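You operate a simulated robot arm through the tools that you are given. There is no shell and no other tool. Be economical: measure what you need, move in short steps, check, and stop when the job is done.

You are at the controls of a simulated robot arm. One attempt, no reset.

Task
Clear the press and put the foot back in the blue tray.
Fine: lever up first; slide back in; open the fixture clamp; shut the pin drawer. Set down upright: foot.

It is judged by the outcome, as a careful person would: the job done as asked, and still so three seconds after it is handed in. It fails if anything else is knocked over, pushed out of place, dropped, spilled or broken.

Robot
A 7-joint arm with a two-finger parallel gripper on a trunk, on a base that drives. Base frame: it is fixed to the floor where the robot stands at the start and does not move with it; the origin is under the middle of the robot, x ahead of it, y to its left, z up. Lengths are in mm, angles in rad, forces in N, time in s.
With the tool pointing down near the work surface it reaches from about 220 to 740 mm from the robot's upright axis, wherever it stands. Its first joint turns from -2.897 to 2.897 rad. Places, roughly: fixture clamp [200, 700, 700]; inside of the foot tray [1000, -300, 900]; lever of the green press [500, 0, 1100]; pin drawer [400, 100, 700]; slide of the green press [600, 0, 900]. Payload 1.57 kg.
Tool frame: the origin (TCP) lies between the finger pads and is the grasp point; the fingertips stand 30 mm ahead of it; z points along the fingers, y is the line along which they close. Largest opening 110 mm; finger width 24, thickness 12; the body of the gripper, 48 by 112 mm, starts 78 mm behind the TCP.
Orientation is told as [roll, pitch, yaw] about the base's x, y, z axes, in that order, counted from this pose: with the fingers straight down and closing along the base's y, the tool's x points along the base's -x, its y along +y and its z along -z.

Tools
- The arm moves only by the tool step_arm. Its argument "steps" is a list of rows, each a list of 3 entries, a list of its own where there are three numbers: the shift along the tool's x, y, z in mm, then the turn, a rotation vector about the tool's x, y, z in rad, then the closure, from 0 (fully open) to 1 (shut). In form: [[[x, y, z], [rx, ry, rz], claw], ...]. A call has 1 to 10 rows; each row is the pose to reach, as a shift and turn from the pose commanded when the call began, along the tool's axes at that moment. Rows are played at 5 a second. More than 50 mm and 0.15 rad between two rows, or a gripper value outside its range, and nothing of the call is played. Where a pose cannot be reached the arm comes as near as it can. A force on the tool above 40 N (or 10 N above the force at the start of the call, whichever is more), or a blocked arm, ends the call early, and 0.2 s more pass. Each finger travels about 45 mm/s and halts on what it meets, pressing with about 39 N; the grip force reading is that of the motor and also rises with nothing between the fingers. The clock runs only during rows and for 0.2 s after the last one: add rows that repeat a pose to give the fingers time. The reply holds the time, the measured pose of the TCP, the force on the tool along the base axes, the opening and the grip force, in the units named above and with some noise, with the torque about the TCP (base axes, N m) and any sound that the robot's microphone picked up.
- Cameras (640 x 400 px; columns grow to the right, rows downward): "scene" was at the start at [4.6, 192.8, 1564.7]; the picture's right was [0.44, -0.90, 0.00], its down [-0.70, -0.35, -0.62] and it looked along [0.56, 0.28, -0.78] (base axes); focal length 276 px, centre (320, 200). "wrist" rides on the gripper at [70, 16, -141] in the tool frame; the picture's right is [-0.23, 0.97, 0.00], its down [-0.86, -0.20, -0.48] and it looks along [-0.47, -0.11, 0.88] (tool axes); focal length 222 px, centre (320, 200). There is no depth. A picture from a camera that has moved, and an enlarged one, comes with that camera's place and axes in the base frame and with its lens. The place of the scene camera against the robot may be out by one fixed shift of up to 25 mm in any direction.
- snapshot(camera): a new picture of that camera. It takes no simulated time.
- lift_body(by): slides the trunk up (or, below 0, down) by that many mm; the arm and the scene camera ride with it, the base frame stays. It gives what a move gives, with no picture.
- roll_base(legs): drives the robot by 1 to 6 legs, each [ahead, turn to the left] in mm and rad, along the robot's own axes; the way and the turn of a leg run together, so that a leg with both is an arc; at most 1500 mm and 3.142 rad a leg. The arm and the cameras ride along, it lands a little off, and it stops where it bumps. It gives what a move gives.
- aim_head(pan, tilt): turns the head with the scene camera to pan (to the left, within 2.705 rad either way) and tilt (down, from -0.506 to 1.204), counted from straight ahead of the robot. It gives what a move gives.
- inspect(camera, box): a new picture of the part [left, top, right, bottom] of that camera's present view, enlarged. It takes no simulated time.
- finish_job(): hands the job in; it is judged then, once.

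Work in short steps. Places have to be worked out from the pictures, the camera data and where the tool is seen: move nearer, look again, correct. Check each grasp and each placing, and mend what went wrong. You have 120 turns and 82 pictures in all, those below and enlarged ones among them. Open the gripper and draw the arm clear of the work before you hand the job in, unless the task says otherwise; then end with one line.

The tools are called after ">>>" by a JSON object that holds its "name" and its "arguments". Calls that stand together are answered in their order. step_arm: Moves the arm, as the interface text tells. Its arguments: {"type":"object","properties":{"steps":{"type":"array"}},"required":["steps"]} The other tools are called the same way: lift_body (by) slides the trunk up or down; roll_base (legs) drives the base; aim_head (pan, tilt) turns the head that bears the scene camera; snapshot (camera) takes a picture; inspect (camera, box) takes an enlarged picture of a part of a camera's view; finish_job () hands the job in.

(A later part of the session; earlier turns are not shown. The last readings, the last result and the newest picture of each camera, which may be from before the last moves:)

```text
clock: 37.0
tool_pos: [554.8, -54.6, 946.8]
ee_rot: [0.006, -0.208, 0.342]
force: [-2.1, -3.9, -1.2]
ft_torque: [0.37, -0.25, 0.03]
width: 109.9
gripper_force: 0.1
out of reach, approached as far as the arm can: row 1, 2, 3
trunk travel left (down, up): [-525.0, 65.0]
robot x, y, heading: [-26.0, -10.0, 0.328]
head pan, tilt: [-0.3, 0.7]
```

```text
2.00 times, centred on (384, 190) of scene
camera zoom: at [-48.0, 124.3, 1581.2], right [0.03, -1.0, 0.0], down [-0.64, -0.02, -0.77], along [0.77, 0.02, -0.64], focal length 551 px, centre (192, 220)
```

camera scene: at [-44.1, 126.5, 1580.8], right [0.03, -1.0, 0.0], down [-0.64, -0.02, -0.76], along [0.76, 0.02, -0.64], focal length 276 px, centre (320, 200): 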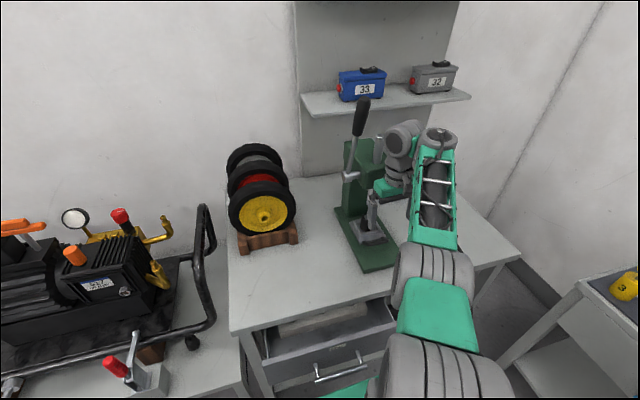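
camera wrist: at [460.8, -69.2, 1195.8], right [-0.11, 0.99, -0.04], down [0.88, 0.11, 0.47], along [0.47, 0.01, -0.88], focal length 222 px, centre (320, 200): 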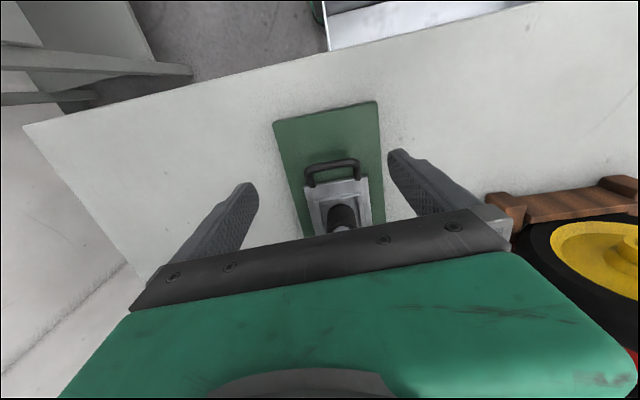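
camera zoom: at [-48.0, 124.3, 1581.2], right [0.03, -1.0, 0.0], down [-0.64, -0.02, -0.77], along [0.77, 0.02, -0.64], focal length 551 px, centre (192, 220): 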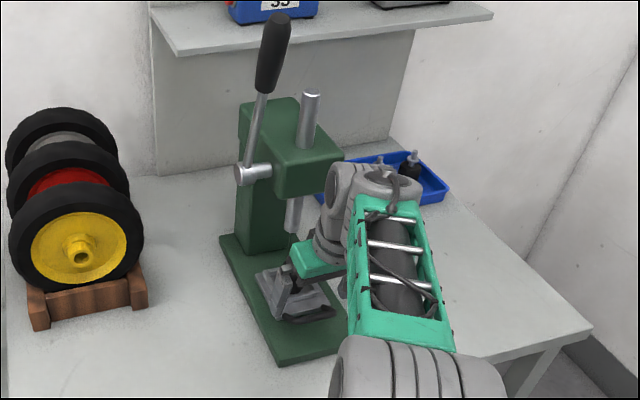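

The handle seems about 18 mm nearer than before, and there's a slight force; I'll look closely at the slide in the scene view.

>>> {"name": "inspect", "arguments": {"camera": "scene", "box": [330, 190, 426, 250]}}

```text
6.67 times, centred on (378, 220) of scene
camera zoom: at [-48.0, 124.3, 1581.2], right [0.03, -1.0, 0.0], down [-0.64, -0.02, -0.77], along [0.77, 0.02, -0.64], focal length 1838 px, centre (-67, 67)
```

zoom: 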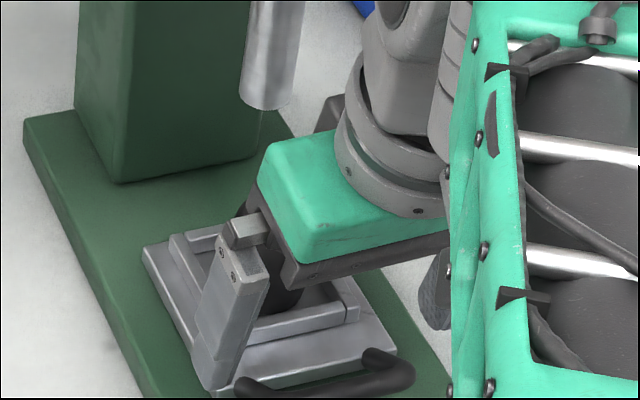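

The slide has come out a little already (harmless, as it is to come out). I'll descend to straddle the handle's ends.

>>> {"name": "step_arm", "arguments": {"steps": [[[7, -1, 12], [0, 0, 0], 0], [[14, -2, 25], [0, 0, 0], 0], [[20, -2, 37], [0, 0, 0], 0], [[20, -2, 37], [0, 0, 0], 0]]}}

>>> {"name": "inspect", "arguments": {"camera": "wrist", "box": [160, 60, 480, 260]}}

```text
clock: 38.0
tool_pos: [545.2, -63.5, 905.1]
ee_rot: [-0.001, -0.201, 0.331]
force: [0.8, 0.3, -0.3]
ft_torque: [0.01, 0.01, 0.0]
width: 109.7
gripper_force: 0.1
trunk travel left (down, up): [-525.0, 65.0]
robot x, y, heading: [-20.0, -4.4, 0.326]
head pan, tilt: [-0.3, 0.7]
```

```text
2.00 times, centred on (320, 160) of wrist
camera zoom: at [446.5, -80.2, 1027.1], right [-0.1, 0.99, 0.05], down [0.77, 0.05, 0.64], along [0.63, 0.1, -0.77], focal length 444 px, centre (320, 280)
```

zoom: 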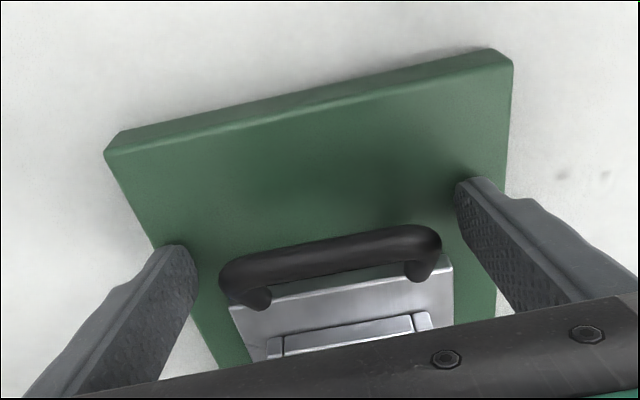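

The bar lies right between the fingertips. Close on its ends.

>>> {"name": "step_arm", "arguments": {"steps": [[[0, 1, 0], [0, 0, 0], 0.5], [[0, 1, 0], [0, 0, 0], 1], [[0, 1, 0], [0, 0, 0], 1], [[0, 1, 0], [0, 0, 0], 1]]}}

```text
clock: 39.0
tool_pos: [543.8, -59.6, 904.4]
ee_rot: [0.0, -0.203, 0.332]
force: [-1.8, 7.0, 2.6]
ft_torque: [0.15, 0.14, 0.1]
width: 71.4
gripper_force: 27.2
trunk travel left (down, up): [-525.0, 65.0]
robot x, y, heading: [-25.9, -5.8, 0.331]
head pan, tilt: [-0.3, 0.7]
```

Gripped at 71 mm. Pull the slide out 40 mm first.

>>> {"name": "step_arm", "arguments": {"steps": [[[10, 0, -2], [0, 0, 0], 1], [[20, 0, -4], [0, 0, 0], 1], [[29, 0, -6], [0, 0, 0], 1], [[39, 0, -8], [0, 0, 0], 1]]}}

>>> {"name": "inspect", "arguments": {"camera": "scene", "box": [310, 150, 438, 270]}}

```text
clock: 40.0
tool_pos: [506.8, -70.6, 903.8]
ee_rot: [-0.002, -0.201, 0.333]
force: [-6.5, 21.4, 4.3]
ft_torque: [0.37, -0.51, 0.49]
width: 71.2
gripper_force: 45.2
trunk travel left (down, up): [-525.0, 65.0]
robot x, y, heading: [-22.9, -7.5, 0.33]
head pan, tilt: [-0.3, 0.7]
```

```text
3.33 times, centred on (374, 210) of scene
camera zoom: at [-46.5, 129.6, 1580.5], right [0.03, -1.0, 0.0], down [-0.64, -0.02, -0.77], along [0.77, 0.02, -0.64], focal length 919 px, centre (140, 167)
```

zoom: 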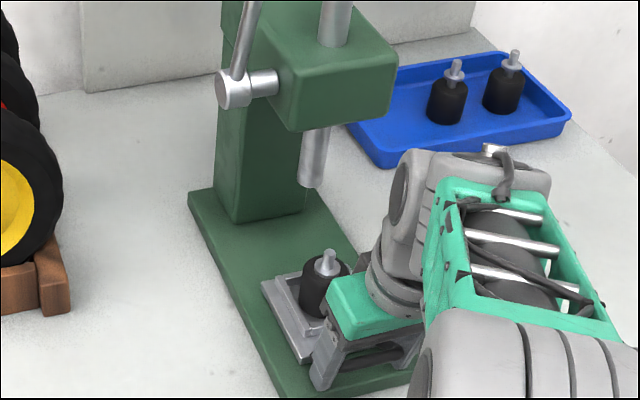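

Moving out; side force says the slide axis has less yaw, so I'll correct sideways while pulling another 40 mm.

>>> {"name": "step_arm", "arguments": {"steps": [[[8, 4, -2], [0, 0, 0], 1], [[18, 5, -4], [0, 0, 0], 1], [[28, 6, -6], [0, 0, 0], 1], [[38, 7, -8], [0, 0, 0], 1]]}}

```text
clock: 41.0
tool_pos: [469.5, -83.8, 905.9]
ee_rot: [0.0, -0.202, 0.325]
force: [5.1, -23.5, -11.4]
ft_torque: [-0.56, 0.12, 0.12]
width: 71.1
gripper_force: 44.9
trunk travel left (down, up): [-525.0, 65.0]
robot x, y, heading: [-21.3, -3.5, 0.324]
head pan, tilt: [-0.3, 0.7]
```

Overcorrected; I'll ease back sideways and pull a bit more, watching for the end stop.

>>> {"name": "step_arm", "arguments": {"steps": [[[0, -4, 0], [0, 0, 0], 1], [[10, -4, -2], [0, 0, 0], 1], [[20, -4, -4], [0, 0, 0], 1], [[29, -4, -6], [0, 0, 0], 1]]}}

>>> {"name": "inspect", "arguments": {"camera": "scene", "box": [310, 150, 438, 270]}}

```text
clock: 42.0
tool_pos: [444.4, -90.4, 906.7]
ee_rot: [0.002, -0.203, 0.335]
force: [15.7, 10.7, -6.1]
ft_torque: [0.86, 0.18, -0.31]
width: 71.0
gripper_force: 45.5
trunk travel left (down, up): [-525.0, 65.0]
robot x, y, heading: [-19.3, -7.8, 0.328]
head pan, tilt: [-0.3, 0.7]
```

```text
3.33 times, centred on (374, 210) of scene
camera zoom: at [-42.8, 128.0, 1580.6], right [0.03, -1.0, 0.0], down [-0.65, -0.02, -0.76], along [0.76, 0.02, -0.65], focal length 919 px, centre (140, 167)
```

zoom: 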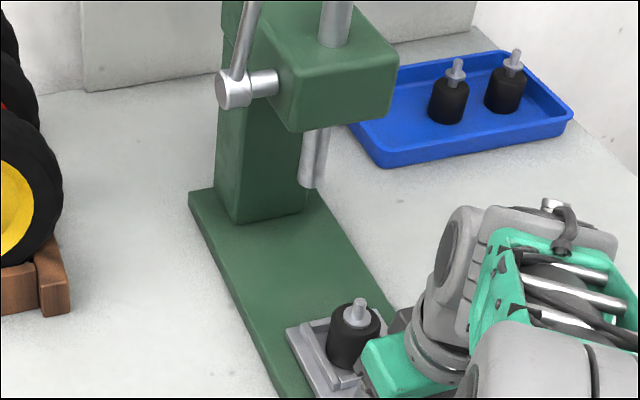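

The foot is well clear of the press head. Release the handle, rise, and level the tool.

>>> {"name": "step_arm", "arguments": {"steps": [[[0, 0, 0], [0, 0, 0], 0], [[0, 0, 0], [0, 0, 0], 0], [[-7, 0, -33], [0, 0, 0], 0], [[-16, 0, -75], [0, 0, 0], 0], [[-24, 0, -115], [0, 0.1, 0], 0], [[-34, 0, -150], [0, 0.2, 0], 0], [[-34, 0, -150], [0, 0.2, 0], 0]]}}

>>> {"name": "snapshot", "arguments": {"camera": "wrist"}}

```text
clock: 43.6
tool_pos: [443.9, -93.3, 1063.3]
ee_rot: [0.0, -0.001, 0.331]
force: [-0.5, 0.0, 0.1]
ft_torque: [-0.03, 0.02, 0.01]
width: 110.1
gripper_force: 0.1
trunk travel left (down, up): [-525.0, 65.0]
robot x, y, heading: [-20.1, -4.4, 0.325]
head pan, tilt: [-0.3, 0.7]
```

```text
41 pictures are left
camera wrist: at [370.3, -102.7, 1202.2], right [-0.1, 0.99, 0.0], down [0.87, 0.09, 0.48], along [0.48, 0.05, -0.88], focal length 222 px, centre (320, 200)
```

wrist: 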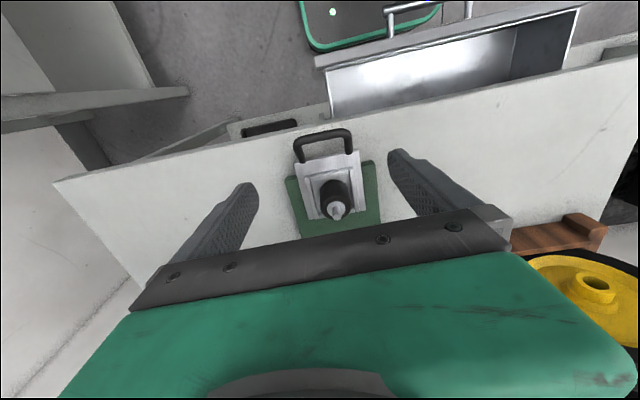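

The foot is at about (529,-63). Move above it and check once more.

>>> {"name": "step_arm", "arguments": {"steps": [[[-40, 1, 0], [0, 0, 0], 0], [[-75, 1, 25], [0, 0, 0], 0], [[-90, 1, 55], [0, 0, 0], 0], [[-90, 1, 80], [0, 0, 0], 0]]}}

>>> {"name": "snapshot", "arguments": {"camera": "wrist"}}

>>> {"name": "inspect", "arguments": {"camera": "scene", "box": [310, 150, 438, 270]}}

```text
clock: 44.6
tool_pos: [528.6, -61.2, 979.5]
ee_rot: [0.0, -0.001, 0.33]
force: [-0.2, -0.1, 0.1]
ft_torque: [0.01, 0.0, -0.02]
width: 110.2
gripper_force: 0.2
trunk travel left (down, up): [-525.0, 65.0]
robot x, y, heading: [-22.4, -5.5, 0.322]
head pan, tilt: [-0.3, 0.7]
```

```text
40 pictures are left
camera wrist: at [455.4, -70.6, 1119.9], right [-0.1, 0.99, 0.0], down [0.87, 0.09, 0.48], along [0.48, 0.05, -0.88], focal length 222 px, centre (320, 200)
```

wrist: 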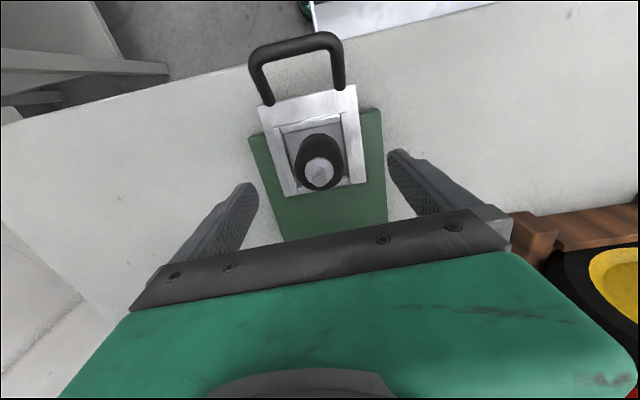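

```text
3.33 times, centred on (374, 210) of scene
camera zoom: at [-44.8, 126.9, 1580.7], right [0.03, -1.0, 0.0], down [-0.64, -0.02, -0.76], along [0.76, 0.02, -0.64], focal length 919 px, centre (140, 167)
```

zoom: 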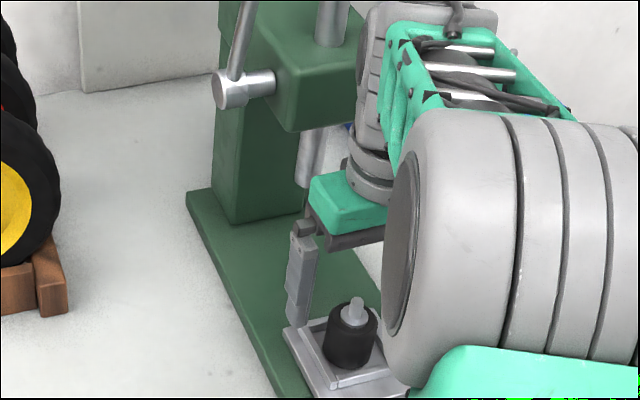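

Foot at about (525,-63), ~44 mm wide. Descend so the tips stay just above the nest walls.

>>> {"name": "step_arm", "arguments": {"steps": [[[4, -1, 25], [0, 0, 0], 0], [[4, -1, 45], [0, 0, 0], 0], [[4, -1, 57], [0, 0, 0], 0], [[4, -1, 57], [0, 0, 0], 0]]}}

>>> {"name": "inspect", "arguments": {"camera": "wrist", "box": [160, 60, 480, 260]}}

>>> {"name": "inspect", "arguments": {"camera": "scene", "box": [310, 170, 438, 290]}}

```text
clock: 45.6
tool_pos: [526.8, -64.6, 924.1]
ee_rot: [-0.001, -0.002, 0.33]
force: [0.5, -0.5, 1.0]
ft_torque: [-0.03, 0.01, 0.01]
width: 110.2
gripper_force: 0.1
trunk travel left (down, up): [-525.0, 65.0]
robot x, y, heading: [-22.1, -7.1, 0.328]
head pan, tilt: [-0.3, 0.7]
```

```text
2.00 times, centred on (320, 160) of wrist
camera zoom: at [453.0, -73.2, 1062.0], right [-0.1, 0.99, 0.0], down [0.87, 0.09, 0.48], along [0.48, 0.05, -0.88], focal length 444 px, centre (320, 280)
```

zoom: 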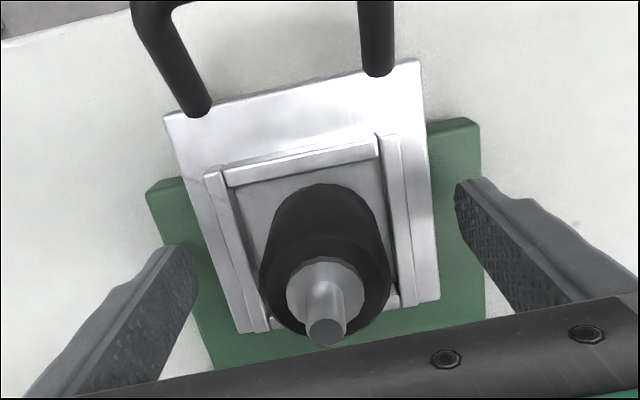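

```text
3.33 times, centred on (374, 230) of scene
camera zoom: at [-44.9, 126.9, 1580.7], right [0.03, -1.0, 0.0], down [-0.64, -0.02, -0.76], along [0.76, 0.02, -0.64], focal length 919 px, centre (140, 100)
```

zoom: 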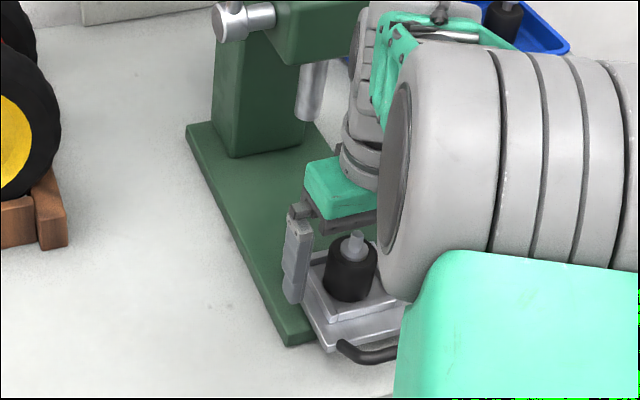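

Well centred. Close on the rubber body.

>>> {"name": "step_arm", "arguments": {"steps": [[[0, 0, 0], [0, 0, 0], 0.5], [[0, 0, 0], [0, 0, 0], 1], [[0, 0, 0], [0, 0, 0], 1], [[0, 0, 0], [0, 0, 0], 1], [[0, 0, 0], [0, 0, 0], 1]]}}

>>> {"name": "step_arm", "arguments": {"steps": [[[0, 0, -15], [0, 0, 0], 1], [[0, 0, -30], [0, 0, 0], 1], [[0, 0, -30], [0, 0, 0], 1]]}}

>>> {"name": "inspect", "arguments": {"camera": "scene", "box": [310, 170, 438, 290]}}

```text
clock: 46.8
tool_pos: [527.2, -66.2, 923.9]
ee_rot: [-0.002, -0.004, 0.327]
force: [2.8, -5.7, -2.3]
ft_torque: [-0.36, -0.45, -0.69]
width: 76.0
gripper_force: 40.8
trunk travel left (down, up): [-525.0, 65.0]
robot x, y, heading: [-21.0, -6.0, 0.324]
head pan, tilt: [-0.3, 0.7]
```

```text
clock: 47.2
tool_pos: [526.3, -66.7, 925.8]
ee_rot: [0.005, 0.007, 0.325]
force: [15.4, -2.0, -22.2]
ft_torque: [-0.2, -1.49, -1.13]
width: 76.1
gripper_force: 45.2
trunk travel left (down, up): [-525.0, 65.0]
robot x, y, heading: [-19.7, -6.5, 0.328]
head pan, tilt: [-0.3, 0.7]
stopped in row 2: the force on the tool passed its limit (the readings are from after the stop); the commanded pose is now the measured one
```

```text
3.33 times, centred on (374, 230) of scene
camera zoom: at [-40.5, 126.5, 1580.5], right [0.03, -1.0, 0.0], down [-0.65, -0.02, -0.76], along [0.76, 0.02, -0.65], focal length 919 px, centre (140, 100)
```

zoom: 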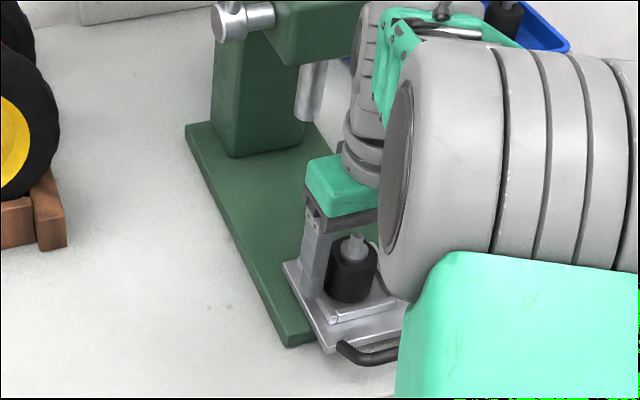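

The fingers took the nest walls (76 mm), not the foot. Open, rise 13 mm, and close again on the rubber only.

>>> {"name": "step_arm", "arguments": {"steps": [[[0, 0, 0], [0, 0, 0], 0.1], [[0, 0, 0], [0, 0, 0], 0.1], [[0, 1, -12], [0, 0, 0], 0.1], [[0, 1, -12], [0, 0, 0], 0.5], [[0, 1, -12], [0, 0, 0], 1], [[0, 1, -12], [0, 0, 0], 1], [[0, 1, -12], [0, 0, 0], 1], [[0, 1, -12], [0, 0, 0], 1]]}}

>>> {"name": "inspect", "arguments": {"camera": "wrist", "box": [160, 60, 480, 260]}}

```text
clock: 49.0
tool_pos: [523.0, -64.6, 940.8]
ee_rot: [0.006, 0.007, 0.327]
force: [0.5, 0.2, 0.8]
ft_torque: [-0.1, 0.0, 0.03]
width: 44.3
gripper_force: 29.1
trunk travel left (down, up): [-525.0, 65.0]
robot x, y, heading: [-18.8, -6.2, 0.325]
head pan, tilt: [-0.3, 0.7]
```

```text
2.00 times, centred on (320, 160) of wrist
camera zoom: at [451.2, -72.5, 1080.3], right [-0.1, 1.0, 0.0], down [0.88, 0.08, 0.47], along [0.47, 0.05, -0.88], focal length 444 px, centre (320, 280)
```

zoom: 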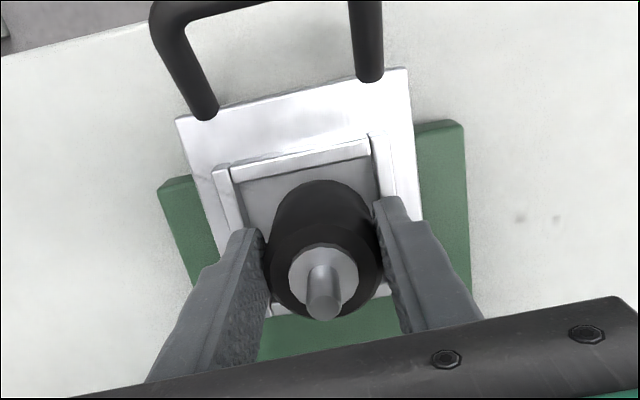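

The foot is gripped at 44 mm. Lift slowly and verify.

>>> {"name": "step_arm", "arguments": {"steps": [[[0, 0, -10], [0, 0, 0], 1], [[0, 0, -30], [0, 0, 0], 1], [[0, 0, -60], [0, 0, 0], 1], [[0, 0, -100], [0, 0, 0], 1], [[0, 0, -140], [0, 0, 0], 1], [[0, 0, -140], [0, 0, 0], 1]]}}

>>> {"name": "snapshot", "arguments": {"camera": "scene"}}

```text
clock: 50.4
tool_pos: [523.3, -65.6, 1081.8]
ee_rot: [0.005, 0.007, 0.327]
force: [-0.5, -0.4, -0.1]
ft_torque: [0.03, -0.02, 0.01]
width: 0.0
gripper_force: 21.3
trunk travel left (down, up): [-525.0, 65.0]
robot x, y, heading: [-22.9, -6.7, 0.33]
head pan, tilt: [-0.3, 0.7]
```

```text
34 pictures are left
camera scene: at [-44.9, 126.9, 1580.7], right [0.03, -1.0, 0.0], down [-0.64, -0.02, -0.77], along [0.76, 0.02, -0.64], focal length 276 px, centre (320, 200)
```

scene: 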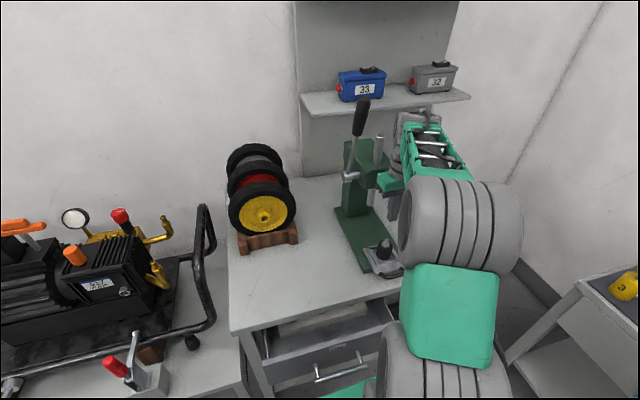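

It slipped out – the fingers closed to zero, and the foot seems still upright in the nest. I'll look closer.

>>> {"name": "inspect", "arguments": {"camera": "scene", "box": [340, 220, 420, 290]}}

>>> {"name": "inspect", "arguments": {"camera": "wrist", "box": [240, 90, 400, 240]}}

```text
5.71 times, centred on (380, 255) of scene
camera zoom: at [-44.9, 126.9, 1580.7], right [0.03, -1.0, 0.0], down [-0.64, -0.02, -0.77], along [0.76, 0.02, -0.64], focal length 1575 px, centre (-23, -114)
```

zoom: 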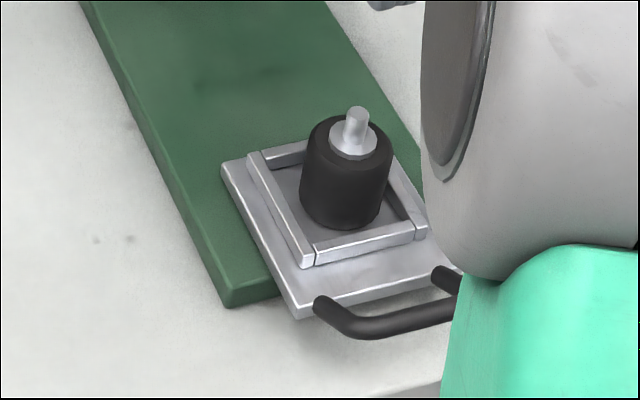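

```text
2.67 times, centred on (320, 165) of wrist
camera zoom: at [451.4, -73.8, 1221.5], right [-0.1, 1.0, 0.0], down [0.88, 0.08, 0.47], along [0.47, 0.05, -0.88], focal length 592 px, centre (320, 293)
```

zoom: 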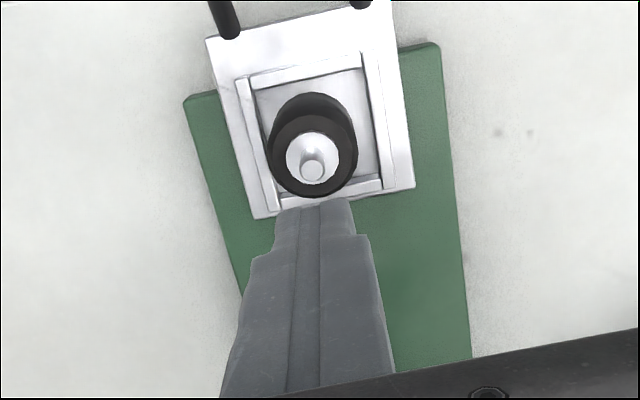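

The foot stands upright at about (528,-68). I'll re-grasp deeper – tips just above the nest walls (TCP z≈932) – and allow full grip force.

>>> {"name": "step_arm", "arguments": {"steps": [[[-4, -4, 0], [0, 0, 0], 0], [[-4, -4, 0], [0, 0, 0], 0], [[-4, -4, 0], [0, 0, 0], 0], [[-4, -4, 0], [0, 0, 0], 0], [[-4, -4, 0], [0, 0, 0], 0], [[-4, -4, 45], [0, 0, 0], 0], [[-4, -4, 90], [0, 0, 0], 0], [[-4, -4, 130], [0, 0, 0], 0], [[-4, -4, 150], [0, 0, 0], 0], [[-4, -4, 150], [0, 0, 0], 0]]}}

>>> {"name": "step_arm", "arguments": {"steps": [[[0, 0, 0], [0, 0, 0], 0.5], [[0, 0, 0], [0, 0, 0], 1], [[0, 0, 0], [0, 0, 0], 1], [[0, 0, 0], [0, 0, 0], 1], [[0, 0, 0], [0, 0, 0], 1], [[0, 0, 0], [0, 0, 0], 1], [[0, 0, 0], [0, 0, 0], 1]]}}

```text
clock: 52.6
tool_pos: [527.5, -68.5, 931.1]
ee_rot: [0.007, 0.006, 0.325]
force: [0.5, 0.2, 0.3]
ft_torque: [0.0, -0.02, -0.01]
width: 110.0
gripper_force: 0.0
trunk travel left (down, up): [-525.0, 65.0]
robot x, y, heading: [-21.2, -6.7, 0.326]
head pan, tilt: [-0.3, 0.7]
```

```text
clock: 54.2
tool_pos: [528.8, -67.3, 930.9]
ee_rot: [0.006, 0.008, 0.326]
force: [-0.6, -0.4, 0.8]
ft_torque: [-0.04, -0.05, 0.04]
width: 44.3
gripper_force: 39.1
trunk travel left (down, up): [-525.0, 65.0]
robot x, y, heading: [-18.5, -8.4, 0.324]
head pan, tilt: [-0.3, 0.7]
```

Gripped at 44.3 mm, full force, and 10 mm deeper. Lift slowly.

>>> {"name": "step_arm", "arguments": {"steps": [[[0, 0, -3], [0, 0, 0], 1], [[0, 0, -7], [0, 0, 0], 1], [[0, 0, -12], [0, 0, 0], 1], [[0, 0, -18], [0, 0, 0], 1], [[0, 0, -25], [0, 0, 0], 1], [[0, 0, -25], [0, 0, 0], 1]]}}

>>> {"name": "inspect", "arguments": {"camera": "wrist", "box": [160, 60, 480, 260]}}

```text
clock: 55.6
tool_pos: [529.7, -67.5, 955.8]
ee_rot: [0.005, 0.006, 0.325]
force: [0.2, 0.5, -1.7]
ft_torque: [0.01, -0.01, 0.02]
width: 44.2
gripper_force: 38.4
trunk travel left (down, up): [-525.0, 65.0]
robot x, y, heading: [-23.6, -5.9, 0.328]
head pan, tilt: [-0.3, 0.7]
```

```text
2.00 times, centred on (320, 160) of wrist
camera zoom: at [457.0, -75.8, 1095.4], right [-0.1, 1.0, 0.0], down [0.88, 0.08, 0.47], along [0.47, 0.05, -0.88], focal length 444 px, centre (320, 280)
```

zoom: 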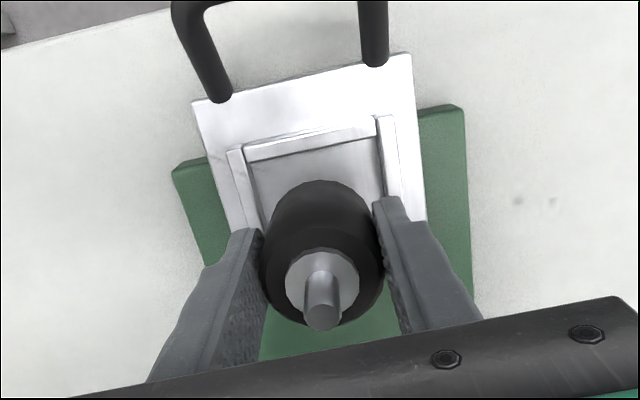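

The foot is held. The tray's free left spot is around (918,-178), beyond reach from here, so I'll retract the arm high, then drive along the bench to the right.

>>> {"name": "step_arm", "arguments": {"steps": [[[0, 0, -30], [0, 0, 0], 1], [[0, 0, -65], [0, 0, 0], 1], [[0, 0, -100], [0, 0, 0], 1], [[10, 0, -140], [0, 0, 0], 1], [[40, 0, -170], [0, 0, 0], 1], [[70, 0, -195], [0, 0, 0], 1], [[105, 0, -215], [0, 0, 0], 1], [[140, 0, -230], [0, 0, 0], 1], [[150, 0, -235], [0, 0, 0], 1]]}}

>>> {"name": "snapshot", "arguments": {"camera": "wrist"}}

>>> {"name": "aim_head", "arguments": {"pan": -0.8, "tilt": 0.8}}

>>> {"name": "snapshot", "arguments": {"camera": "scene"}}

```text
clock: 57.6
tool_pos: [388.6, -114.4, 1190.1]
ee_rot: [0.006, 0.008, 0.326]
force: [-0.7, -0.6, -0.6]
ft_torque: [0.04, 0.01, -0.01]
width: 43.8
gripper_force: 38.7
trunk travel left (down, up): [-525.0, 65.0]
robot x, y, heading: [-19.5, -5.9, 0.323]
head pan, tilt: [-0.3, 0.7]
```

```text
30 pictures are left
camera wrist: at [317.6, -123.5, 1330.2], right [-0.1, 1.0, 0.0], down [0.88, 0.08, 0.47], along [0.47, 0.05, -0.88], focal length 222 px, centre (320, 200)
```

wrist: 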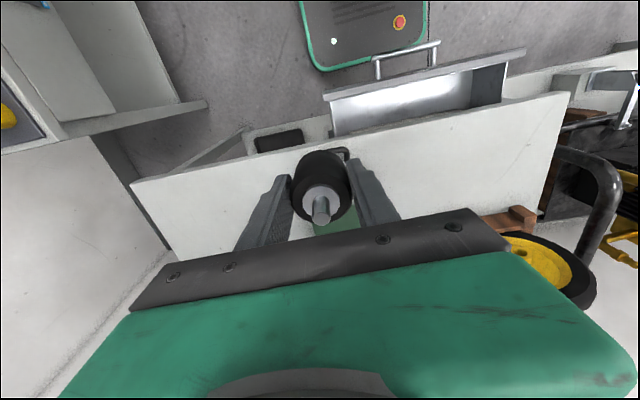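

```text
clock: 58.5
tool_pos: [390.5, -114.9, 1189.1]
ee_rot: [0.005, 0.007, 0.326]
force: [0.1, -1.0, -1.1]
ft_torque: [-0.01, 0.0, 0.03]
width: 44.0
gripper_force: 39.6
trunk travel left (down, up): [-525.0, 65.0]
robot x, y, heading: [-17.8, -5.7, 0.331]
head pan, tilt: [-0.799, 0.799]
```

```text
29 pictures are left
camera scene: at [-57.8, 88.0, 1572.5], right [-0.46, -0.89, 0.0], down [-0.64, 0.33, -0.7], along [0.62, -0.32, -0.72], focal length 276 px, centre (320, 200)
```

scene: 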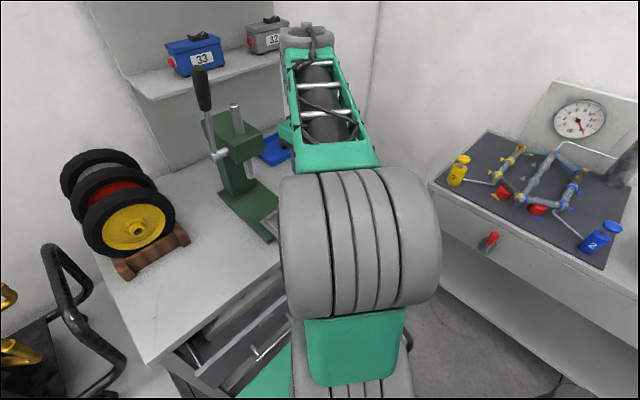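

The right bench restricts the robot's stance and the open drawer is in the way of coming closer, so I'll first set the foot upright on a clear bench spot near (600,-230), then shut the drawer etc., and carry it to the tray from a closer stance.

>>> {"name": "step_arm", "arguments": {"steps": [[[0, -40, 0], [0, 0, 0], 1], [[0, -80, 0], [0, 0, 0], 1], [[0, -120, 0], [0, 0, 0], 1], [[-20, -155, 0], [0, 0, 0], 1], [[-55, -177, 0], [0, 0, 0], 1], [[-95, -177, 20], [0, 0, 0], 1], [[-130, -177, 50], [0, 0, 0], 1], [[-161, -177, 85], [0, 0, 0], 1], [[-161, -177, 125], [0, 0, 0], 1], [[-161, -177, 170], [0, 0, 0], 1]]}}

>>> {"name": "step_arm", "arguments": {"steps": [[[0, 0, 40], [0, 0, 0], 1], [[0, 0, 75], [0, 0, 0], 1], [[0, 0, 95], [0, 0, 0], 1], [[0, 0, 95], [0, 0, 0], 1]]}}

>>> {"name": "snapshot", "arguments": {"camera": "scene"}}

```text
clock: 60.7
tool_pos: [596.7, -232.2, 1020.7]
ee_rot: [0.003, 0.005, 0.327]
force: [0.6, -0.3, -1.1]
ft_torque: [0.03, -0.02, 0.01]
width: 43.8
gripper_force: 39.0
trunk travel left (down, up): [-525.0, 65.0]
robot x, y, heading: [-18.3, -7.9, 0.325]
head pan, tilt: [-0.799, 0.799]
```

```text
clock: 61.7
tool_pos: [595.6, -229.7, 925.3]
ee_rot: [0.007, 0.007, 0.326]
force: [-0.5, -0.3, -1.9]
ft_torque: [0.03, 0.0, 0.02]
width: 43.9
gripper_force: 39.2
trunk travel left (down, up): [-525.0, 65.0]
robot x, y, heading: [-22.1, -6.8, 0.326]
head pan, tilt: [-0.799, 0.799]
```

```text
28 pictures are left
camera scene: at [-57.6, 87.6, 1572.5], right [-0.46, -0.89, 0.0], down [-0.64, 0.33, -0.7], along [0.62, -0.32, -0.72], focal length 276 px, centre (320, 200)
```

scene: 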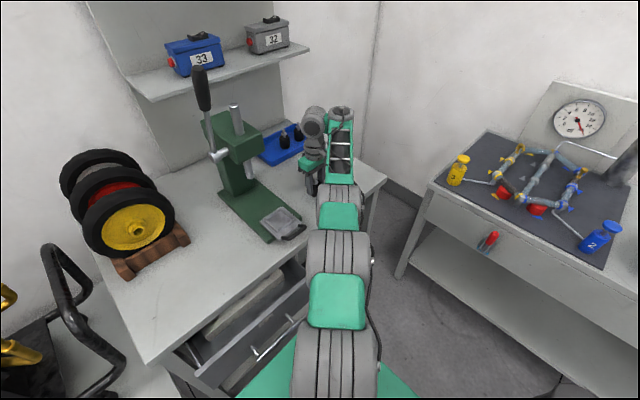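

The spot is clear. Descend in small steps toward contact.

>>> {"name": "step_arm", "arguments": {"steps": [[[0, 0, 8], [0, 0, 0], 1], [[0, 0, 14], [0, 0, 0], 1], [[0, 0, 18], [0, 0, 0], 1], [[0, 0, 18], [0, 0, 0], 1]]}}

```text
clock: 62.7
tool_pos: [600.7, -233.5, 907.1]
ee_rot: [0.005, 0.01, 0.326]
force: [-0.2, 0.8, -1.3]
ft_torque: [-0.02, 0.02, 0.02]
width: 44.2
gripper_force: 39.1
out of reach, approached as far as the arm can: row 1, 2, 3, 4
trunk travel left (down, up): [-525.0, 65.0]
robot x, y, heading: [-21.3, -8.0, 0.326]
head pan, tilt: [-0.799, 0.799]
```

>>> {"name": "step_arm", "arguments": {"steps": [[[0, 0, 2], [0, 0, 0], 1], [[0, 0, 4], [0, 0, 0], 1], [[0, 0, 6], [0, 0, 0], 1], [[0, 0, 6], [0, 0, 0], 1]]}}

>>> {"name": "inspect", "arguments": {"camera": "scene", "box": [270, 130, 366, 220]}}

```text
clock: 63.7
tool_pos: [601.2, -233.4, 902.1]
ee_rot: [0.008, 0.012, 0.327]
force: [0.2, -0.5, -1.1]
ft_torque: [0.02, -0.01, 0.02]
width: 43.7
gripper_force: 38.6
trunk travel left (down, up): [-525.0, 65.0]
robot x, y, heading: [-23.2, -7.5, 0.324]
head pan, tilt: [-0.799, 0.799]
```

```text
4.44 times, centred on (318, 175) of scene
camera zoom: at [-57.7, 87.8, 1572.5], right [-0.46, -0.89, 0.0], down [-0.64, 0.33, -0.7], along [0.62, -0.32, -0.72], focal length 1225 px, centre (329, 311)
```

zoom: 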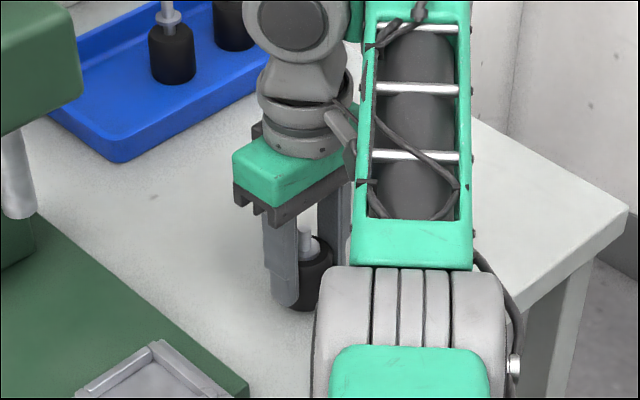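

Very near the surface, no contact yet. Continue in small steps.

>>> {"name": "step_arm", "arguments": {"steps": [[[0, 0, 2], [0, 0, 0], 1], [[0, 0, 3], [0, 0, 0], 1], [[0, 0, 4], [0, 0, 0], 1], [[0, 0, 4], [0, 0, 0], 1]]}}

```text
clock: 64.7
tool_pos: [600.5, -234.7, 896.4]
ee_rot: [0.007, 0.01, 0.326]
force: [0.1, 0.4, -1.1]
ft_torque: [-0.02, 0.04, -0.01]
width: 44.0
gripper_force: 39.3
trunk travel left (down, up): [-525.0, 65.0]
robot x, y, heading: [-18.2, -7.8, 0.325]
head pan, tilt: [-0.799, 0.799]
```

>>> {"name": "step_arm", "arguments": {"steps": [[[0, 0, 2], [0, 0, 0], 1], [[0, 0, 4], [0, 0, 0], 1], [[0, 0, 5], [0, 0, 0], 1], [[0, 0, 5], [0, 0, 0], 1]]}}

```text
clock: 65.7
tool_pos: [602.0, -234.5, 895.7]
ee_rot: [0.003, 0.006, 0.328]
force: [-1.7, 2.7, 12.7]
ft_torque: [-0.08, -0.11, 0.04]
width: 44.1
gripper_force: 38.7
trunk travel left (down, up): [-525.0, 65.0]
robot x, y, heading: [-20.9, -10.6, 0.325]
head pan, tilt: [-0.799, 0.799]
```

Contact (12.7 N up) at z≈895: the foot bottom is about 41 mm below the TCP. Release and rise.

>>> {"name": "step_arm", "arguments": {"steps": [[[0, 0, -3], [0, 0, 0], 0.8], [[0, 0, -3], [0, 0, 0], 0.3], [[0, 0, -3], [0, 0, 0], 0], [[0, 0, -3], [0, 0, 0], 0], [[0, 0, -20], [0, 0, 0], 0], [[0, 0, -55], [0, 0, 0], 0], [[0, 0, -100], [0, 0, 0], 0], [[20, 0, -140], [0, 0, 0], 0]]}}

>>> {"name": "snapshot", "arguments": {"camera": "wrist"}}

```text
clock: 67.5
tool_pos: [581.2, -238.2, 1033.3]
ee_rot: [0.005, 0.007, 0.328]
force: [-0.1, -0.6, -0.8]
ft_torque: [0.01, 0.0, 0.0]
width: 110.0
gripper_force: 0.1
trunk travel left (down, up): [-525.0, 65.0]
robot x, y, heading: [-18.7, -5.5, 0.331]
head pan, tilt: [-0.799, 0.799]
```

```text
26 pictures are left
camera wrist: at [509.7, -247.6, 1172.6], right [-0.1, 1.0, 0.0], down [0.88, 0.08, 0.47], along [0.47, 0.05, -0.88], focal length 222 px, centre (320, 200)
```

wrist: 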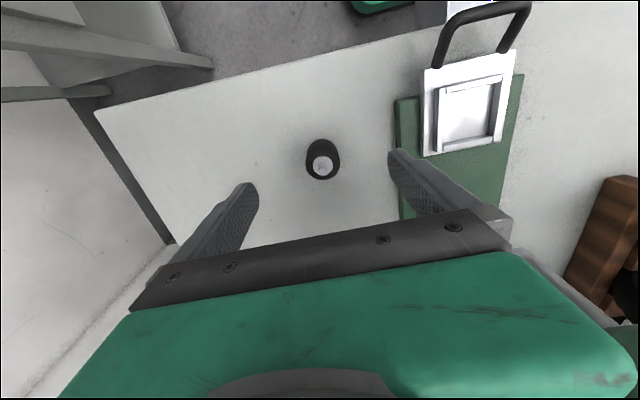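

The foot stands upright on the bench. Now push the slide back in: go in front of its handle with closed fingers.

>>> {"name": "step_arm", "arguments": {"steps": [[[30, 35, 0], [0, 0, 0], 0.4], [[60, 70, 0], [0, 0, 0], 0.8], [[90, 105, 0], [0, 0, 0], 1], [[120, 140, 0], [0, 0, 0], 1], [[121, 183, 0], [0, 0, 0], 1], [[121, 183, 40], [0, 0, 0], 1], [[121, 183, 80], [0, 0, 0], 1], [[121, 183, 110], [0, 0, 0], 1], [[121, 183, 124], [0, 0, 0], 1]]}}

>>> {"name": "snapshot", "arguments": {"camera": "wrist"}}

```text
clock: 69.5
tool_pos: [459.6, -122.6, 1028.3]
ee_rot: [0.012, 0.011, 0.325]
force: [-0.2, 0.1, -0.1]
ft_torque: [-0.01, 0.0, 0.01]
width: 0.0
gripper_force: 21.2
out of reach, approached as far as the arm can: row 4, 5, 6, 7, 8, 9
trunk travel left (down, up): [-525.0, 65.0]
robot x, y, heading: [-23.5, -8.2, 0.327]
head pan, tilt: [-0.799, 0.799]
```

```text
25 pictures are left
camera wrist: at [389.4, -132.1, 1169.9], right [-0.1, 1.0, 0.01], down [0.88, 0.08, 0.47], along [0.46, 0.05, -0.88], focal length 222 px, centre (320, 200)
```

wrist: 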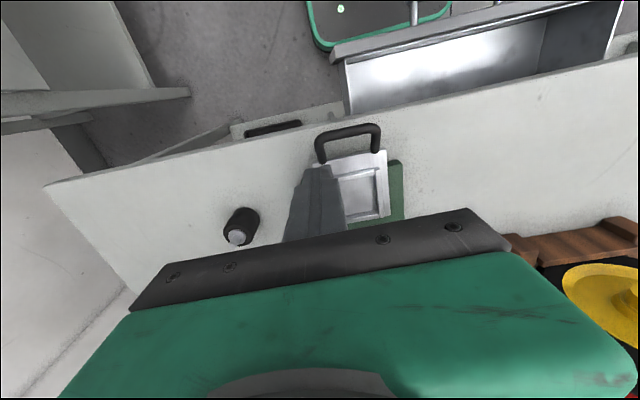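

The pose is too near the robot; I'll back up 120 mm to have a comfortable reach.

>>> {"name": "roll_base", "arguments": {"legs": [[-120, 0]]}}

>>> {"name": "step_arm", "arguments": {"steps": [[[-40, 17, 0], [0, 0, 0], 1], [[-75, 34, 0], [0, 0, 0], 1], [[-75, 34, 40], [0, 0, 0], 1], [[-75, 34, 80], [0, 0, 0], 1], [[-75, 34, 110], [0, 0, 0], 1], [[-75, 34, 119], [0, 0, 0], 1]]}}

>>> {"name": "inspect", "arguments": {"camera": "wrist", "box": [160, 60, 480, 260]}}

```text
clock: 70.8
tool_pos: [346.8, -159.9, 1030.6]
ee_rot: [0.01, 0.013, 0.329]
force: [-0.3, -0.7, 0.5]
ft_torque: [-0.02, -0.04, 0.03]
width: 0.0
gripper_force: 20.9
trunk travel left (down, up): [-525.0, 65.0]
robot x, y, heading: [-133.4, -43.6, 0.331]
head pan, tilt: [-0.799, 0.799]
```

```text
clock: 72.2
tool_pos: [405.2, -102.8, 909.2]
ee_rot: [0.012, 0.01, 0.331]
force: [0.6, 0.3, -0.3]
ft_torque: [0.02, -0.03, -0.04]
width: 0.0
gripper_force: 21.3
out of reach, approached as far as the arm can: row 3
trunk travel left (down, up): [-525.0, 65.0]
robot x, y, heading: [-134.2, -45.9, 0.328]
head pan, tilt: [-0.799, 0.799]
```

```text
2.00 times, centred on (320, 160) of wrist
camera zoom: at [334.3, -112.1, 1049.3], right [-0.1, 0.99, 0.01], down [0.88, 0.09, 0.47], along [0.46, 0.05, -0.88], focal length 444 px, centre (320, 280)
```

zoom: 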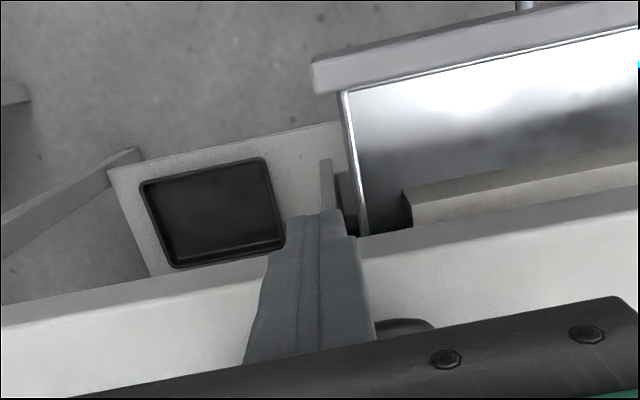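

Fingers are centred in front of the handle. Push the slide in, about 150 mm, with the force guard watching.

>>> {"name": "step_arm", "arguments": {"steps": [[[-15, 0, 0], [0, 0, 0], 1], [[-30, 0, 0], [0, 0, 0], 1], [[-46, 0, 0], [0, 0, 0], 1], [[-62, 0, 0], [0, 0, 0], 1], [[-78, 0, 0], [0, 0, 0], 1], [[-94, 0, 0], [0, 0, 0], 1], [[-110, -1, 0], [0, 0, 0], 1], [[-124, -1, 0], [0, 0, 0], 1], [[-136, -1, 0], [0, 0, 0], 1], [[-144, -1, 0], [0, 0, 0], 1]]}}

>>> {"name": "step_arm", "arguments": {"steps": [[[-4, 0, 0], [0, 0, 0], 1], [[-8, 0, 0], [0, 0, 0], 1], [[-12, 0, 0], [0, 0, 0], 1], [[-16, 0, 0], [0, 0, 0], 1], [[-20, 0, 0], [0, 0, 0], 1]]}}

>>> {"name": "inspect", "arguments": {"camera": "wrist", "box": [160, 60, 480, 260]}}

```text
clock: 74.4
tool_pos: [543.0, -57.2, 910.6]
ee_rot: [0.011, 0.012, 0.328]
force: [-0.1, -0.1, -1.1]
ft_torque: [-0.01, -0.01, 0.02]
width: 0.1
gripper_force: 21.4
trunk travel left (down, up): [-525.0, 65.0]
robot x, y, heading: [-137.3, -45.2, 0.329]
head pan, tilt: [-0.799, 0.799]
```

```text
clock: 75.1
tool_pos: [543.5, -56.4, 906.6]
ee_rot: [0.014, 0.026, 0.325]
force: [-15.4, -1.4, 7.3]
ft_torque: [0.03, -0.1, 0.0]
width: 0.1
gripper_force: 21.3
trunk travel left (down, up): [-525.0, 65.0]
robot x, y, heading: [-134.4, -44.9, 0.329]
head pan, tilt: [-0.799, 0.799]
stopped in row 3: the force on the tool passed its limit (the readings are from after the stop); the commanded pose is now the measured one
```

```text
2.00 times, centred on (320, 160) of wrist
camera zoom: at [475.3, -65.5, 1048.8], right [-0.1, 1.0, 0.01], down [0.89, 0.08, 0.45], along [0.45, 0.05, -0.89], focal length 444 px, centre (320, 280)
```

zoom: 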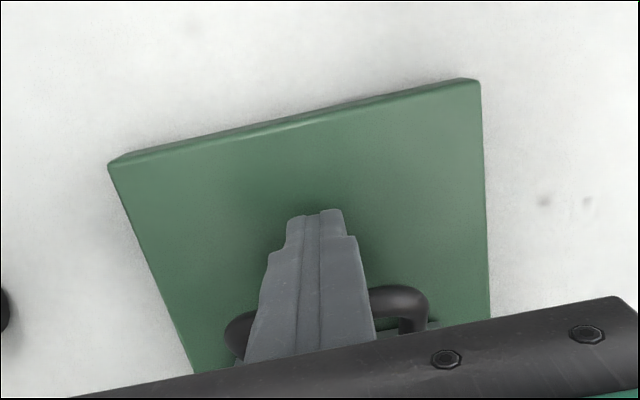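

The slide is home (firm stop, handle back at its original place). Retreat up and back, then look at the drawer.

>>> {"name": "step_arm", "arguments": {"steps": [[[15, 0, 0], [0, 0, 0], 1], [[40, 0, -30], [0, 0, 0], 1], [[70, 0, -70], [0, 0, 0], 1], [[100, 20, -110], [0, 0, 0], 1], [[120, 50, -140], [0, 0, 0], 1], [[130, 80, -160], [0, 0, 0], 1]]}}

>>> {"name": "aim_head", "arguments": {"pan": -0.15, "tilt": 0.8}}

>>> {"name": "snapshot", "arguments": {"camera": "scene"}}

>>> {"name": "snapshot", "arguments": {"camera": "wrist"}}

```text
refused: row 4 steps farther than a row can; nothing moved
```

```text
clock: 76.1
tool_pos: [544.3, -56.3, 907.0]
ee_rot: [0.016, 0.025, 0.324]
force: [-26.7, -7.3, 7.3]
ft_torque: [-0.29, -0.26, -0.04]
width: 0.1
gripper_force: 21.2
trunk travel left (down, up): [-525.0, 65.0]
robot x, y, heading: [-132.5, -47.5, 0.325]
head pan, tilt: [-0.15, 0.799]
```

```text
22 pictures are left
camera scene: at [-168.0, 99.2, 1572.4], right [0.18, -0.98, 0.0], down [-0.7, -0.13, -0.7], along [0.69, 0.12, -0.72], focal length 276 px, centre (320, 200)
```

scene: 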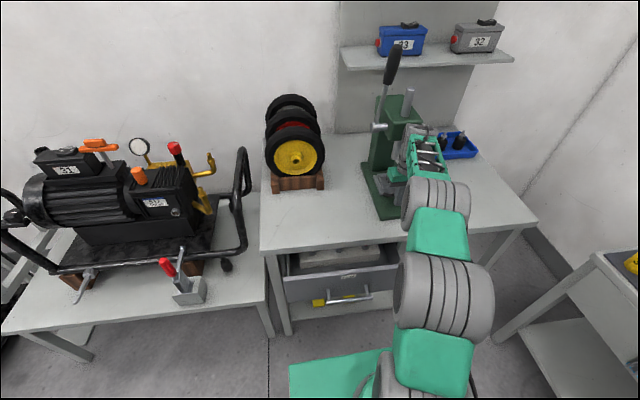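

```text
21 pictures are left
camera wrist: at [475.3, -65.6, 1048.6], right [-0.1, 1.0, 0.01], down [0.89, 0.08, 0.45], along [0.45, 0.05, -0.89], focal length 222 px, centre (320, 200)
```

wrist: 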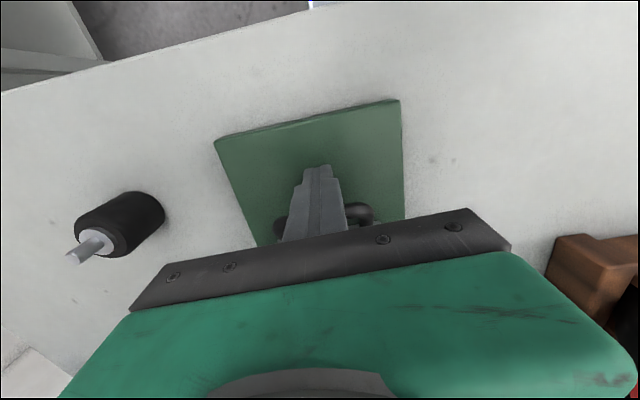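

I'll retreat with shorter rows. The drawer handle looks to be near (243,87,700), straight ahead of the robot.

>>> {"name": "step_arm", "arguments": {"steps": [[[15, 0, 0], [0, 0, 0], 1], [[35, 0, -30], [0, 0, 0], 1], [[60, 0, -65], [0, 0, 0], 1], [[80, 20, -100], [0, 0, 0], 1], [[95, 45, -130], [0, 0, 0], 1], [[100, 80, -150], [0, 0, 0], 1], [[100, 125, -155], [0, 0, 0], 1], [[100, 170, -155], [0, 0, 0], 1], [[100, 215, -155], [0, 0, 0], 1], [[100, 233, -155], [0, 0, 0], 1]]}}

>>> {"name": "roll_base", "arguments": {"legs": [[-60, 0]]}}

>>> {"name": "step_arm", "arguments": {"steps": [[[40, 0, 0], [0, 0, 0], 1], [[80, 0, 0], [0, 0, 0], 1], [[120, 0, 10], [0, 0, 0], 1], [[135, 0, 30], [0, 0, 0], 1]]}}

>>> {"name": "snapshot", "arguments": {"camera": "wrist"}}

```text
clock: 78.3
tool_pos: [381.2, 132.4, 1067.1]
ee_rot: [0.014, 0.025, 0.326]
force: [-0.2, -1.0, 0.2]
ft_torque: [-0.02, -0.02, 0.02]
width: 0.1
gripper_force: 21.1
trunk travel left (down, up): [-525.0, 65.0]
robot x, y, heading: [-131.8, -42.8, 0.325]
head pan, tilt: [-0.15, 0.799]
```

```text
clock: 79.3
tool_pos: [323.7, 112.2, 1067.8]
ee_rot: [0.015, 0.024, 0.326]
force: [-0.1, -0.3, 0.3]
ft_torque: [0.01, -0.04, -0.02]
width: 0.2
gripper_force: 21.1
trunk travel left (down, up): [-525.0, 65.0]
robot x, y, heading: [-191.5, -62.9, 0.328]
head pan, tilt: [-0.15, 0.799]
```

```text
clock: 80.3
tool_pos: [195.9, 67.3, 1041.8]
ee_rot: [0.016, 0.024, 0.327]
force: [-0.5, 0.4, -0.1]
ft_torque: [-0.01, -0.04, 0.01]
width: 0.1
gripper_force: 21.7
trunk travel left (down, up): [-525.0, 65.0]
robot x, y, heading: [-194.0, -63.7, 0.33]
head pan, tilt: [-0.15, 0.799]
```

```text
20 pictures are left
camera wrist: at [126.3, 58.6, 1181.7], right [-0.1, 1.0, 0.01], down [0.89, 0.08, 0.46], along [0.45, 0.05, -0.89], focal length 222 px, centre (320, 200)
```

wrist: 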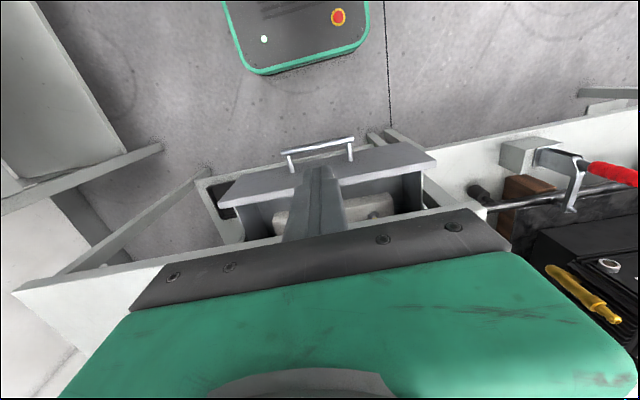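

The handle is at about (241,75,700). I'm in front of it; lower the trunk partly, then the arm.

>>> {"name": "lift_body", "arguments": {"by": -170}}

>>> {"name": "step_arm", "arguments": {"steps": [[[0, -5, 40], [0, 0, 0], 1], [[0, -5, 80], [0, 0, 0], 1], [[0, -5, 120], [0, 0, 0], 1], [[0, -5, 155], [0, 0, 0], 1], [[0, -5, 155], [0, 0, 0], 1]]}}

>>> {"name": "snapshot", "arguments": {"camera": "wrist"}}

```text
clock: 82.2
tool_pos: [195.3, 68.4, 870.6]
ee_rot: [0.016, 0.024, 0.327]
force: [0.1, -0.1, 0.2]
ft_torque: [0.01, -0.03, -0.01]
width: 0.1
gripper_force: 21.6
trunk travel left (down, up): [-355.0, 235.0]
robot x, y, heading: [-189.7, -68.0, 0.332]
head pan, tilt: [-0.15, 0.799]
```

```text
clock: 83.4
tool_pos: [192.7, 65.1, 712.4]
ee_rot: [0.015, 0.025, 0.327]
force: [0.5, -0.2, 0.2]
ft_torque: [-0.05, 0.0, 0.0]
width: 0.0
gripper_force: 21.5
trunk travel left (down, up): [-355.0, 235.0]
robot x, y, heading: [-190.9, -68.8, 0.328]
head pan, tilt: [-0.15, 0.799]
```

```text
19 pictures are left
camera wrist: at [123.9, 56.5, 855.6], right [-0.1, 1.0, 0.01], down [0.89, 0.08, 0.45], along [0.45, 0.05, -0.89], focal length 222 px, centre (320, 200)
```

wrist: 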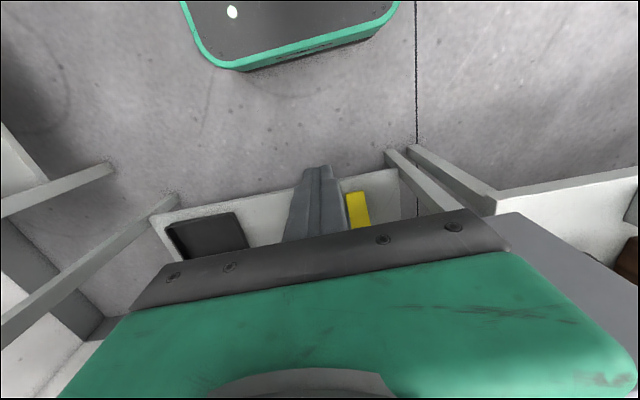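

In front of the handle now. Push forward; the force guard will stop at the closed position.

>>> {"name": "step_arm", "arguments": {"steps": [[[-15, 0, 0], [0, 0, 0], 1], [[-30, 0, 0], [0, 0, 0], 1], [[-45, 0, 0], [0, 0, 0], 1], [[-60, 0, 0], [0, 0, 0], 1], [[-75, 0, 0], [0, 0, 0], 1], [[-90, 0, 0], [0, 0, 0], 1]]}}

>>> {"name": "snapshot", "arguments": {"camera": "scene"}}

```text
clock: 84.8
tool_pos: [279.5, 94.3, 713.1]
ee_rot: [0.016, 0.023, 0.325]
force: [0.6, 0.0, -0.8]
ft_torque: [-0.01, -0.01, 0.03]
width: 0.0
gripper_force: 21.1
trunk travel left (down, up): [-355.0, 235.0]
robot x, y, heading: [-187.8, -62.3, 0.329]
head pan, tilt: [-0.15, 0.799]
```

```text
18 pictures are left
camera scene: at [-221.9, 80.6, 1402.4], right [0.18, -0.98, 0.0], down [-0.71, -0.13, -0.7], along [0.69, 0.12, -0.72], focal length 276 px, centre (320, 200)
```

scene: 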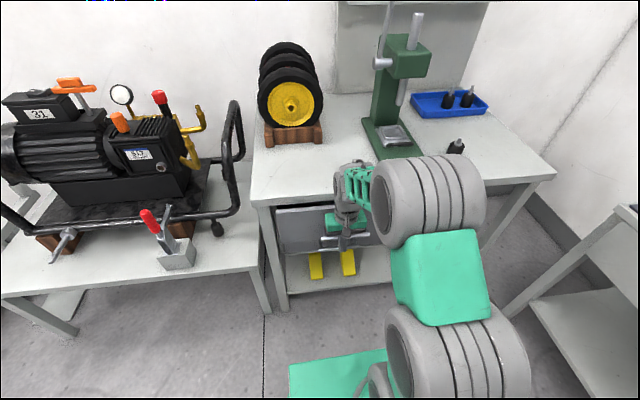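

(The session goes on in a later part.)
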